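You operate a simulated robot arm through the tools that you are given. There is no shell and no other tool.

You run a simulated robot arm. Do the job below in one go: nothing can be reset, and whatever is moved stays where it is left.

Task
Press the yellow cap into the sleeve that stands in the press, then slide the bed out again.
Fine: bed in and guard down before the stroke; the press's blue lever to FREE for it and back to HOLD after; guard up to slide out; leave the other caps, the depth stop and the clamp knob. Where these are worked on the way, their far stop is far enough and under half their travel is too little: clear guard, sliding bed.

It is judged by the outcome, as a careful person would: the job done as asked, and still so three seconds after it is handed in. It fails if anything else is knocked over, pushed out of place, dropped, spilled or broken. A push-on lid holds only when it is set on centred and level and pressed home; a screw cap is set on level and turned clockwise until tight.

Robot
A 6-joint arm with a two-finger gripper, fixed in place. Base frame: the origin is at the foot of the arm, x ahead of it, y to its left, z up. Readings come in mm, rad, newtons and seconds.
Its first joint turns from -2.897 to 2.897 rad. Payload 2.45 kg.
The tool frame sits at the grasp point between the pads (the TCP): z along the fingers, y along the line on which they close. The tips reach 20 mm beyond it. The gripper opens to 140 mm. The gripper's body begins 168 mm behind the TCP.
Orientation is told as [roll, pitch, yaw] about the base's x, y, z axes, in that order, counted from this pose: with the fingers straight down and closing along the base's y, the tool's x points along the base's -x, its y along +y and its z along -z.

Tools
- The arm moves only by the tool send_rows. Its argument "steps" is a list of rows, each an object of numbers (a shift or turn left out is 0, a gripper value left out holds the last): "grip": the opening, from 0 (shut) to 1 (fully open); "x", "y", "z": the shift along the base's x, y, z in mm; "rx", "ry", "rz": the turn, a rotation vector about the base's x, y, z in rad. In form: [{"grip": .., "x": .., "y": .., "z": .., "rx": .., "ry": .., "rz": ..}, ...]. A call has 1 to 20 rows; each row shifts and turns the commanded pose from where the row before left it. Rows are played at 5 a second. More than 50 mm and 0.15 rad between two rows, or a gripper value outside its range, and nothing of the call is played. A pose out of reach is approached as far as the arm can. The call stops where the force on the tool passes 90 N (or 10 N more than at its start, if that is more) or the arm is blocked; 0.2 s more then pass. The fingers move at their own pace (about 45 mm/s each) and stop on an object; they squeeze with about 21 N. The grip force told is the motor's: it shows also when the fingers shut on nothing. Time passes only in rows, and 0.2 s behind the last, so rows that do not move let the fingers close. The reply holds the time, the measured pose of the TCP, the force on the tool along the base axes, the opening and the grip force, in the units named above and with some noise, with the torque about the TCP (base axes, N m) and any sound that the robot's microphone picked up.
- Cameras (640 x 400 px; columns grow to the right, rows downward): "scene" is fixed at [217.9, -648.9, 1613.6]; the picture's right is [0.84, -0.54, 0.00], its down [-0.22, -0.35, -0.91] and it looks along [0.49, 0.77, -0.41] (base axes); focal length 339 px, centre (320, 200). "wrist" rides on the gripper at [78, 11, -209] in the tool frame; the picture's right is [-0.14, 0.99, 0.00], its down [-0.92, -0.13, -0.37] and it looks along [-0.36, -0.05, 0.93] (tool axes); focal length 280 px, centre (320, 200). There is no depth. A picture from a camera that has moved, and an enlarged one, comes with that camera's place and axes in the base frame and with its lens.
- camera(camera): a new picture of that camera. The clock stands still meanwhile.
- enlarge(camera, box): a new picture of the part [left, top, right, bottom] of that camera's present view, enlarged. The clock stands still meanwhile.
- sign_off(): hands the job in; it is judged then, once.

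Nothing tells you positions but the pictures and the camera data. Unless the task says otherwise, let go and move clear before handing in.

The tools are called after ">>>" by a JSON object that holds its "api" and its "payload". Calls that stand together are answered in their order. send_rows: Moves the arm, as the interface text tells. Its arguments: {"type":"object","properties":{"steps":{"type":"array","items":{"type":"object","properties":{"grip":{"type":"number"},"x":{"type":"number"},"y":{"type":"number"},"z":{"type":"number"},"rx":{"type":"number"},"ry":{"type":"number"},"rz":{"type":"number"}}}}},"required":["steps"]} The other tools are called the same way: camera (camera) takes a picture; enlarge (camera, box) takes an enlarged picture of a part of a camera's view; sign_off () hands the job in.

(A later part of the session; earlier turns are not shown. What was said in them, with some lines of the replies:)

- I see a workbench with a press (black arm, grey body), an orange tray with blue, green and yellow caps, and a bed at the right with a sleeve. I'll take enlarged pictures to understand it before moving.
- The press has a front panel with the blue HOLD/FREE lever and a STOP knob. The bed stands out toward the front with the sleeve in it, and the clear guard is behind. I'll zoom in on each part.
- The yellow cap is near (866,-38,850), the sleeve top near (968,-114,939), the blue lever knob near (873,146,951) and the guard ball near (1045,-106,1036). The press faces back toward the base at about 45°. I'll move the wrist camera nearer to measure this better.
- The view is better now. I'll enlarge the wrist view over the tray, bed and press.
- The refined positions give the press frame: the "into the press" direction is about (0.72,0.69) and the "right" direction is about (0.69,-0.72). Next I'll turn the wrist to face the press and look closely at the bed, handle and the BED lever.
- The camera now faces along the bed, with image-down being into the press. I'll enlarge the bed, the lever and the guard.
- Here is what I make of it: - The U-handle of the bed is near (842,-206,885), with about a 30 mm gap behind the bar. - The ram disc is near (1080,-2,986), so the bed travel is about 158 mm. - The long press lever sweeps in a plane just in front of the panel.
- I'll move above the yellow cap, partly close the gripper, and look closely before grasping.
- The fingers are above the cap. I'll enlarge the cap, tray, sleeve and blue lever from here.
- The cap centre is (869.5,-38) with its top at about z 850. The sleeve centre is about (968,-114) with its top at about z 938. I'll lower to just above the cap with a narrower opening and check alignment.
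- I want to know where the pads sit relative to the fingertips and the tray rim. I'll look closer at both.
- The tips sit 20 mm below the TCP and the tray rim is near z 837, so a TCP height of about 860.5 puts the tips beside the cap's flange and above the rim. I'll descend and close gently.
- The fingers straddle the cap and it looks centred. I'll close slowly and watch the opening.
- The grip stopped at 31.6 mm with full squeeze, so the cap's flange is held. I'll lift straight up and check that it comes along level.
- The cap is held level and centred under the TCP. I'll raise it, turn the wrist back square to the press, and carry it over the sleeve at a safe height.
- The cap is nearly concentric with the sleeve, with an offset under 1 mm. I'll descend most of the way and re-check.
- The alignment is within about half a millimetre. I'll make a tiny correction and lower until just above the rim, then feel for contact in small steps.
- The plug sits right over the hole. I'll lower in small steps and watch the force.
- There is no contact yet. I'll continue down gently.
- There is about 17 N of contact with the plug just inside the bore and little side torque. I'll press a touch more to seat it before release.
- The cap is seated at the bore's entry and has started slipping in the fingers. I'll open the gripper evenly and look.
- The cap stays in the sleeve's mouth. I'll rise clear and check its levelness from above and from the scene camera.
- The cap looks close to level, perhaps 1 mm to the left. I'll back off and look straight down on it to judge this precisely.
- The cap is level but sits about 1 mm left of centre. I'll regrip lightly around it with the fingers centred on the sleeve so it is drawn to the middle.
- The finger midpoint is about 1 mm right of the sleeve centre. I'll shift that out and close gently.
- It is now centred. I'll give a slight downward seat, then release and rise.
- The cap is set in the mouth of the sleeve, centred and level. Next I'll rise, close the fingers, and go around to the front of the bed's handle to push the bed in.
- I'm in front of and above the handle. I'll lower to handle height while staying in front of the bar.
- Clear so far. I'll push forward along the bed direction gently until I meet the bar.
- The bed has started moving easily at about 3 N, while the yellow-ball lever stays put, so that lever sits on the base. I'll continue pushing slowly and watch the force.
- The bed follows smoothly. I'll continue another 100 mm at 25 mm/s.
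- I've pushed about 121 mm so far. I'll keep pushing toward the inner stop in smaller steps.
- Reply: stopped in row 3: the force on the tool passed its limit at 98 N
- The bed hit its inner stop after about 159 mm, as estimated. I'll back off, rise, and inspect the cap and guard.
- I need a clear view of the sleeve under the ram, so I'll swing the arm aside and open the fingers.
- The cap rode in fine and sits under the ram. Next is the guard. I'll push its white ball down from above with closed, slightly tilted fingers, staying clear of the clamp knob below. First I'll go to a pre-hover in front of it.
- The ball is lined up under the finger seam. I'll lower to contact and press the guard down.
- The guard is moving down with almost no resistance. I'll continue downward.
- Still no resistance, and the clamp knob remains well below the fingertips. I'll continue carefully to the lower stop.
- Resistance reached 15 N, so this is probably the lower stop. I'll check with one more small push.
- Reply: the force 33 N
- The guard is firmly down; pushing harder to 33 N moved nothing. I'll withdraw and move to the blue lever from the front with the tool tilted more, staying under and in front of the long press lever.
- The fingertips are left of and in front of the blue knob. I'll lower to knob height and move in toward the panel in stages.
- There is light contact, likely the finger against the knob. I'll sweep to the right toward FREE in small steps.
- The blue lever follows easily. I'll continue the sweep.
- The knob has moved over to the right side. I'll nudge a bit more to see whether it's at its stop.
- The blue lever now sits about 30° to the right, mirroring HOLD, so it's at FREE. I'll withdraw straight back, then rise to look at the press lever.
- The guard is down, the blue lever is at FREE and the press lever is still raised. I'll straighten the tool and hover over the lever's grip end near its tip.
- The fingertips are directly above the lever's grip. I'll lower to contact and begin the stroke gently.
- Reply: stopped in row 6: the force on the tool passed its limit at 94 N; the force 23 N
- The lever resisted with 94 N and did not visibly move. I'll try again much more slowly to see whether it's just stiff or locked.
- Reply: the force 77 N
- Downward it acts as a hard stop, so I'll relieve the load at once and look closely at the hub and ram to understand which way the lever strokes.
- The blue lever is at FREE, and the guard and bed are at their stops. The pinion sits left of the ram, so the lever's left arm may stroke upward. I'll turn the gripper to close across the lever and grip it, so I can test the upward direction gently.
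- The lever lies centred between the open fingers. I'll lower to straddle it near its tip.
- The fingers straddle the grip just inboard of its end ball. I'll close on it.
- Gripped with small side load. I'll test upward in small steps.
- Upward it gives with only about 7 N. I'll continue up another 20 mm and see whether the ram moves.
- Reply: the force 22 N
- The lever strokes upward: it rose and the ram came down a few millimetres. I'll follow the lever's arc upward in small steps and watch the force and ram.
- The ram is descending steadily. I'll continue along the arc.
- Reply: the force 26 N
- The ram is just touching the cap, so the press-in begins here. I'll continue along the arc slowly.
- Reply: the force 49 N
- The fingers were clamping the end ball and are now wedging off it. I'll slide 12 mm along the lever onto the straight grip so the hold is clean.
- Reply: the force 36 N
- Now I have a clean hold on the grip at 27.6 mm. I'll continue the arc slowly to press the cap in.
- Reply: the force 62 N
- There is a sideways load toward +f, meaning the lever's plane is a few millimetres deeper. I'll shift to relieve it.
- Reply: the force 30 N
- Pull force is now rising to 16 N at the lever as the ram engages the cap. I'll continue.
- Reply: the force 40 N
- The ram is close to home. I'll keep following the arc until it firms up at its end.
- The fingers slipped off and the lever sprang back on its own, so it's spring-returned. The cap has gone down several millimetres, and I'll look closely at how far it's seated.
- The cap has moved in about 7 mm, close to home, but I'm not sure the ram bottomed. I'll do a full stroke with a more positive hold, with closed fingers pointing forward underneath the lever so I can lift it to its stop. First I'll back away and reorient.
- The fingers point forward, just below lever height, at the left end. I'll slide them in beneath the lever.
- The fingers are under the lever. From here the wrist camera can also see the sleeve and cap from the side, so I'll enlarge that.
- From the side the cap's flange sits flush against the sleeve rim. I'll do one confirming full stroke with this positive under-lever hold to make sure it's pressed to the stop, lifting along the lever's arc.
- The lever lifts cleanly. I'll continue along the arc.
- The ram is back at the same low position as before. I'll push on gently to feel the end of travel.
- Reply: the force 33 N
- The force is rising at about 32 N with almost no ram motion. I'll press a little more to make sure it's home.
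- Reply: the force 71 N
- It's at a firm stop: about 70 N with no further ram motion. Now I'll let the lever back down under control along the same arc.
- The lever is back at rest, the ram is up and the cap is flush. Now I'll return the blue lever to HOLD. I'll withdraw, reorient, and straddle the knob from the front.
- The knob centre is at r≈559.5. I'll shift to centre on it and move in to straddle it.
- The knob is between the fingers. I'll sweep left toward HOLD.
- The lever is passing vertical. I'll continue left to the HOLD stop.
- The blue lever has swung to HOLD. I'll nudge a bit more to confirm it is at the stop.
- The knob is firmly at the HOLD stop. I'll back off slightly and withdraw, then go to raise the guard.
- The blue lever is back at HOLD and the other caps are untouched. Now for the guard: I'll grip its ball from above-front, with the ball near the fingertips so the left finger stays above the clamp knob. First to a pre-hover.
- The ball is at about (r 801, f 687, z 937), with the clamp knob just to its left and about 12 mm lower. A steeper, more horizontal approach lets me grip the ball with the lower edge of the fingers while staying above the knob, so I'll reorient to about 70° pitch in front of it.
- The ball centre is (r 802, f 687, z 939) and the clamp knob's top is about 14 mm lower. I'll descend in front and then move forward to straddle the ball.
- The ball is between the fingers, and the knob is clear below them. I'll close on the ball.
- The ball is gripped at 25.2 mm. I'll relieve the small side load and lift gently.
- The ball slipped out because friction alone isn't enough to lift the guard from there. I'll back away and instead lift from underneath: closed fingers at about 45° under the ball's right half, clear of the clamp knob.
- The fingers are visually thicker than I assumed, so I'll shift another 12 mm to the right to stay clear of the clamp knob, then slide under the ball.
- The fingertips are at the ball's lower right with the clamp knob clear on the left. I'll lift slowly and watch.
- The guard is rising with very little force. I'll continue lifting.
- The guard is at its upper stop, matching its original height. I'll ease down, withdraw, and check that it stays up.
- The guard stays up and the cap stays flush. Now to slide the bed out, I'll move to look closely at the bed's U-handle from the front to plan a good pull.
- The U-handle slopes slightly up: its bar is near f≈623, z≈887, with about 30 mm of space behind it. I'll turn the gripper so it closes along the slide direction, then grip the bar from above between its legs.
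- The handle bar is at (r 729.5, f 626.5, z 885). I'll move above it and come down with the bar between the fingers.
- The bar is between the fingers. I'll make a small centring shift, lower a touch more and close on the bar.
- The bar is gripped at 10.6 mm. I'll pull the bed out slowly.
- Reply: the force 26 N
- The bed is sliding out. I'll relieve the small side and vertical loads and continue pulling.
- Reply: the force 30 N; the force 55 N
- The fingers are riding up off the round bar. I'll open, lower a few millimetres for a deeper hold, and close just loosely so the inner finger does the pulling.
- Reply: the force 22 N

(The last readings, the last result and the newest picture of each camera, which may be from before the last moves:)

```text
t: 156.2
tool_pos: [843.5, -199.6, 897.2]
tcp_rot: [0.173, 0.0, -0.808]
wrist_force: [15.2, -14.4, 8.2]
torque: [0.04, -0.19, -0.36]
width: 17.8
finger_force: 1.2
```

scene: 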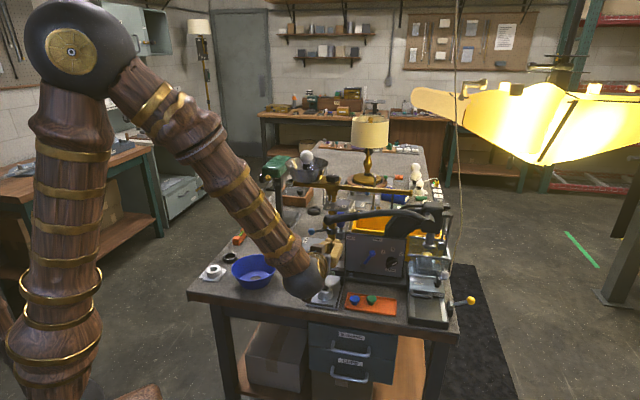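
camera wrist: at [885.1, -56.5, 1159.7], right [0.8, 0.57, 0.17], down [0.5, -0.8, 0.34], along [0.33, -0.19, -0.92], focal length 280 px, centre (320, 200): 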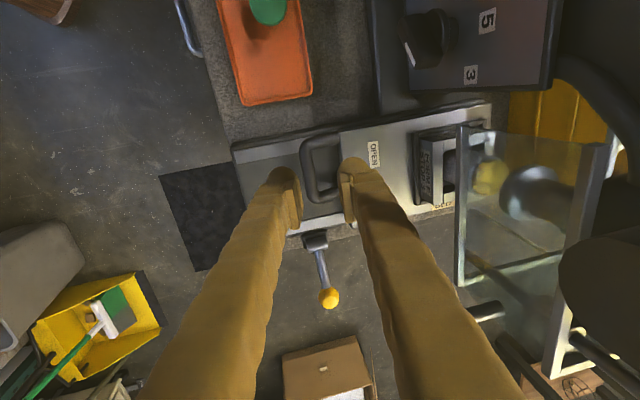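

>>> {"api": "send_rows", "payload": {"steps": [{"x": -0.8, "y": -3.0}, {"x": -1.8, "y": -1.7}, {"x": -1.8, "y": -1.7}, {"z": 0}]}}

>>> {"api": "enlarge", "payload": {"camera": "scene", "box": [390, 200, 490, 340]}}

>>> {"api": "enlarge", "payload": {"camera": "wrist", "box": [250, 120, 390, 230]}}

```text
t: 157.2
tool_pos: [838.8, -204.6, 896.4]
tcp_rot: [0.172, 0.002, -0.808]
wrist_force: [5.7, -2.7, 9.6]
torque: [0.18, -0.05, -0.19]
width: 19.2
finger_force: 1.4
```

```text
2.86 times, centred on (440, 270) of scene
camera zoom: at [217.9, -648.9, 1613.6], right [0.84, -0.54, 0.0], down [-0.22, -0.35, -0.91], along [0.49, 0.77, -0.41], focal length 968 px, centre (-23, 0)
```

zoom: 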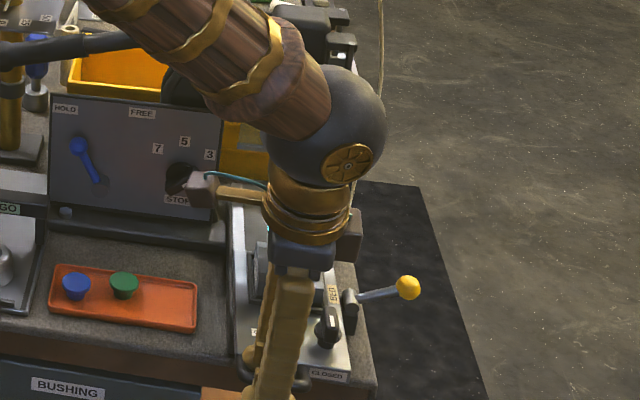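

```text
3.64 times, centred on (320, 175) of wrist
camera zoom: at [767.1, -166.5, 1103.2], right [0.8, 0.57, 0.17], down [0.5, -0.8, 0.34], along [0.33, -0.19, -0.92], focal length 1020 px, centre (320, 291)
```

zoom: 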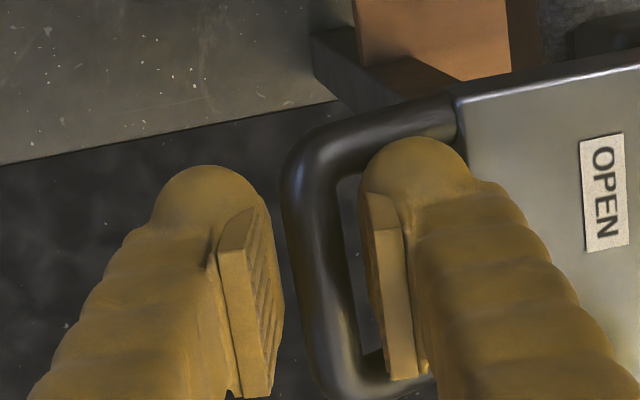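

The bed is back at about its original out position. I'll give one more small pull to feel the outer stop.

>>> {"api": "send_rows", "payload": {"steps": [{"x": -1.5, "y": -1.4}, {"x": -1.5, "y": -1.4}, {"z": 0}]}}

```text
t: 158.0
tool_pos: [835.3, -209.6, 895.4]
tcp_rot: [0.173, 0.0, -0.808]
wrist_force: [9.5, -0.5, 6.9]
torque: [0.19, -0.12, -0.28]
width: 22.3
finger_force: 4.5
```

The bed is at its outer stop; the finger is now being held back by the bar. I'll unload, open, and lift straight clear.

>>> {"api": "send_rows", "payload": {"steps": [{"x": 2.9, "y": 2.8}, {"grip": 0.22}, {"grip": 0.22}, {"z": 10}, {"z": 30}, {"z": 45}, {"z": 45}, {"z": 0}]}}

>>> {"api": "enlarge", "payload": {"camera": "scene", "box": [390, 200, 490, 340]}}

>>> {"api": "camera", "payload": {"camera": "wrist"}}

```text
t: 159.8
tool_pos: [840.5, -202.2, 1028.0]
tcp_rot: [0.173, 0.001, -0.807]
wrist_force: [0.8, 0.5, 0.3]
torque: [0.0, 0.02, -0.01]
width: 31.0
finger_force: 0.0
```

```text
2.86 times, centred on (440, 270) of scene
camera zoom: at [217.9, -648.9, 1613.6], right [0.84, -0.54, 0.0], down [-0.22, -0.35, -0.91], along [0.49, 0.77, -0.41], focal length 968 px, centre (-23, 0)
```

zoom: 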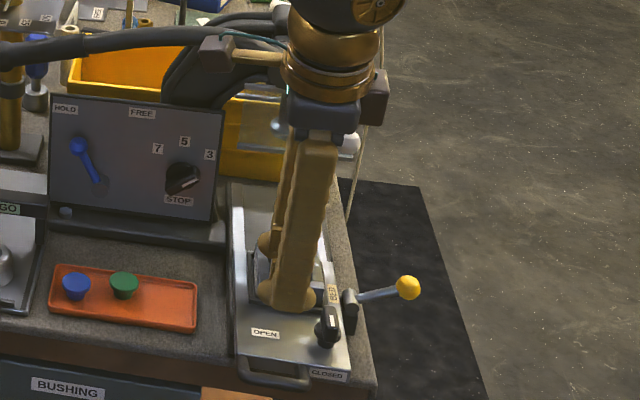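

```text
taken
camera wrist: at [768.6, -164.3, 1235.2], right [0.8, 0.57, 0.17], down [0.5, -0.8, 0.34], along [0.33, -0.19, -0.92], focal length 280 px, centre (320, 200)
```

wrist: 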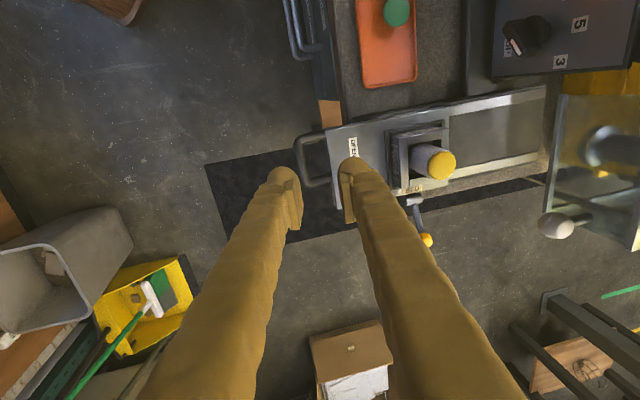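

The bed is out with the yellow cap in the sleeve. I'll move the arm well clear and inspect everything.

>>> {"api": "send_rows", "payload": {"steps": [{"z": 45}, {"z": 45}, {"z": 45}, {"z": 40, "x": -10}, {"x": -30, "y": 20, "z": 20}, {"x": -35, "y": 30}, {"x": -35, "y": 30}, {"x": -35, "y": 30}, {"x": -30, "y": 30}, {"x": -30, "y": 30}, {"z": 0}]}}

>>> {"api": "camera", "payload": {"camera": "scene"}}

>>> {"api": "enlarge", "payload": {"camera": "scene", "box": [290, 180, 490, 340]}}

>>> {"api": "enlarge", "payload": {"camera": "scene", "box": [418, 270, 442, 296]}}

>>> {"api": "enlarge", "payload": {"camera": "scene", "box": [340, 225, 410, 285]}}

>>> {"api": "camera", "payload": {"camera": "wrist"}}

```text
t: 162.2
tool_pos: [632.8, -33.5, 1223.4]
tcp_rot: [0.174, 0.001, -0.808]
wrist_force: [-0.1, -0.8, -0.1]
torque: [0.01, 0.02, -0.02]
width: 30.8
finger_force: 0.1
```

```text
taken
```

scene: 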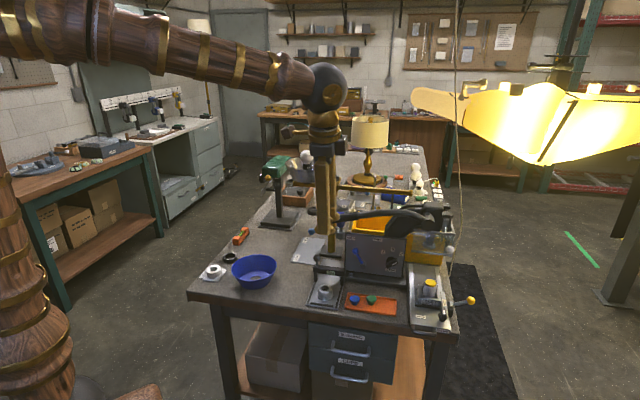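

```text
2.50 times, centred on (390, 260) of scene
camera zoom: at [217.9, -648.9, 1613.6], right [0.84, -0.54, 0.0], down [-0.22, -0.35, -0.91], along [0.49, 0.77, -0.41], focal length 847 px, centre (145, 50)
```

zoom: 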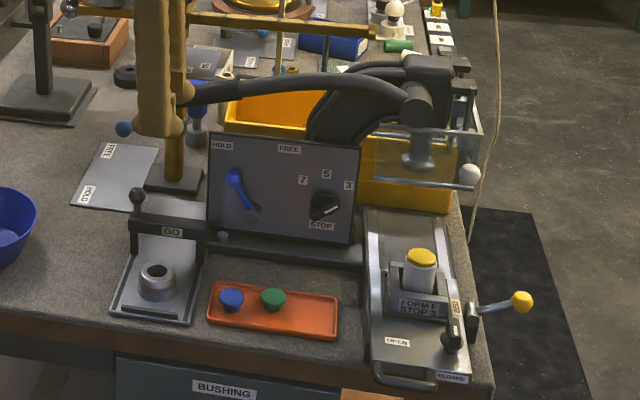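

```text
15.38 times, centred on (430, 283) of scene
camera zoom: at [217.9, -648.9, 1613.6], right [0.84, -0.54, 0.0], down [-0.22, -0.35, -0.91], along [0.49, 0.77, -0.41], focal length 5212 px, centre (-1372, -1077)
```

zoom: 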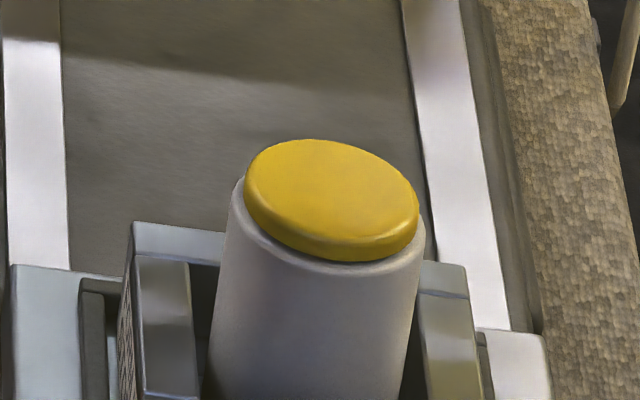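

```text
6.67 times, centred on (375, 255) of scene
camera zoom: at [217.9, -648.9, 1613.6], right [0.84, -0.54, 0.0], down [-0.22, -0.35, -0.91], along [0.49, 0.77, -0.41], focal length 2258 px, centre (-47, -167)
```

zoom: 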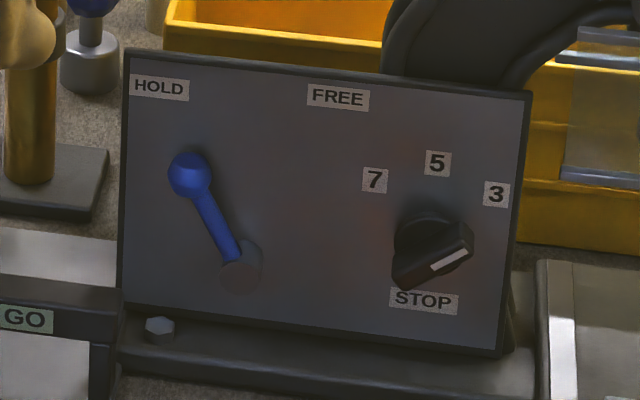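

```text
taken
camera wrist: at [561.2, 4.7, 1431.7], right [0.8, 0.57, 0.17], down [0.5, -0.8, 0.34], along [0.33, -0.19, -0.92], focal length 280 px, centre (320, 200)
```

wrist: 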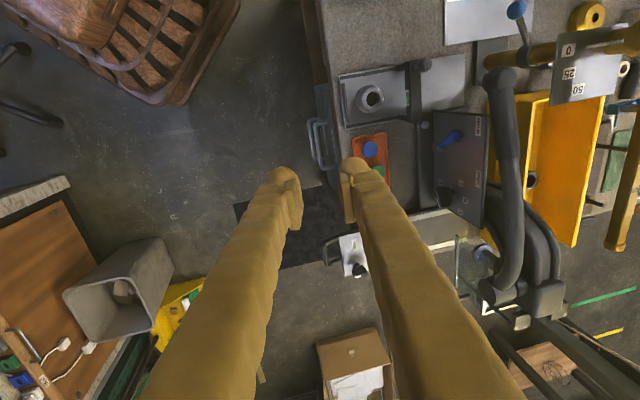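

>>> {"api": "enlarge", "payload": {"camera": "scene", "box": [400, 255, 480, 335]}}

>>> {"api": "enlarge", "payload": {"camera": "scene", "box": [400, 195, 464, 265]}}

>>> {"api": "enlarge", "payload": {"camera": "scene", "box": [340, 280, 404, 320]}}

```text
5.00 times, centred on (440, 295) of scene
camera zoom: at [217.9, -648.9, 1613.6], right [0.84, -0.54, 0.0], down [-0.22, -0.35, -0.91], along [0.49, 0.77, -0.41], focal length 1694 px, centre (-280, -275)
```

zoom: 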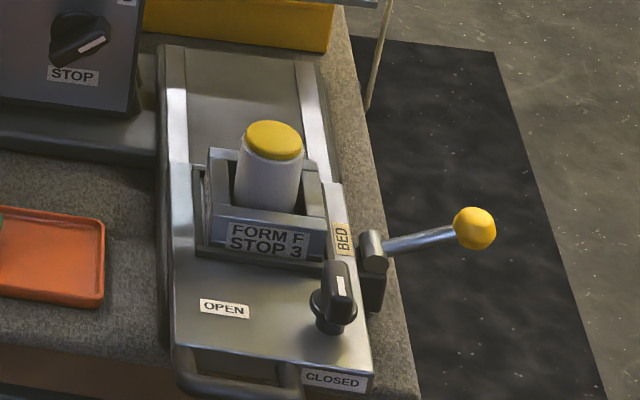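

```text
5.71 times, centred on (432, 230) of scene
camera zoom: at [217.9, -648.9, 1613.6], right [0.84, -0.54, 0.0], down [-0.22, -0.35, -0.91], along [0.49, 0.77, -0.41], focal length 1936 px, centre (-320, 29)
```

zoom: 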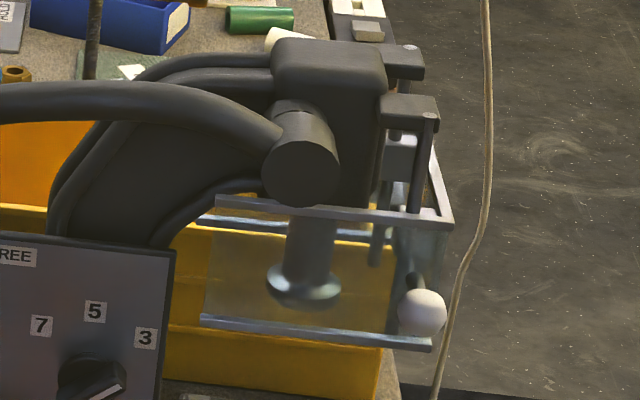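

```text
10.00 times, centred on (372, 300) of scene
camera zoom: at [217.9, -648.9, 1613.6], right [0.84, -0.54, 0.0], down [-0.22, -0.35, -0.91], along [0.49, 0.77, -0.41], focal length 3388 px, centre (-200, -800)
```

zoom: 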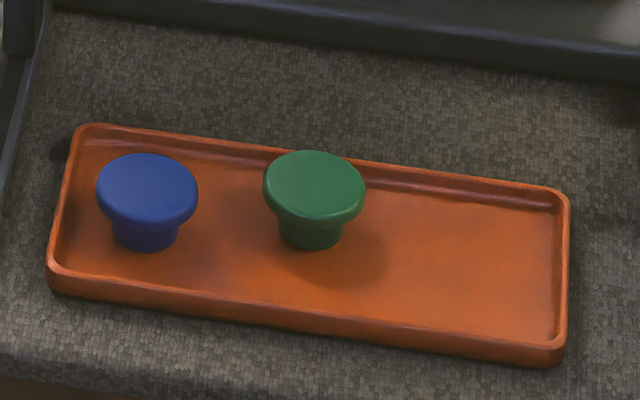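

Everything matches the intended end state:
- The yellow cap sits flush and level in the sleeve, and the bed is slid fully out.
- The guard is up, the blue lever is at HOLD and the press lever is at rest.
- The blue and green caps, the depth stop and the clamp knob look as they did at the start, and the arm is clear.

I'm handing the job in.

>>> {"api": "sign_off", "payload": {}}

```text
The job is handed in.
```

The yellow cap is pressed into the sleeve, flush and level, and the bed is slid back out to its stop. I've handed the job in.

- **Order:** the bed went in and the guard came down to their stops before the stroke. The blue lever was at FREE for the stroke and went back to HOLD afterwards. The guard was raised to its upper stop before the bed came out.
- **The stroke:** the press lever works by lifting its left end, not pushing it down. My first push went the wrong way and met a hard stop at 94 N; I saw no damage. On the first lift the lever slipped from the gripper near the end and sprang back. I repeated the stroke with the fingers underneath the lever and carried it to a firm stop.
- **Grip slips:** my grip also slipped off the guard's ball, so I raised it from underneath. While I was pulling the bed out, the fingers rode up on the handle bar, so I took a deeper hold partway. Nothing was dropped or knocked over.
- **Left alone:** the blue and green caps, the depth stop, the clamp knob and the yellow-ball lever look the same as in the first pictures.
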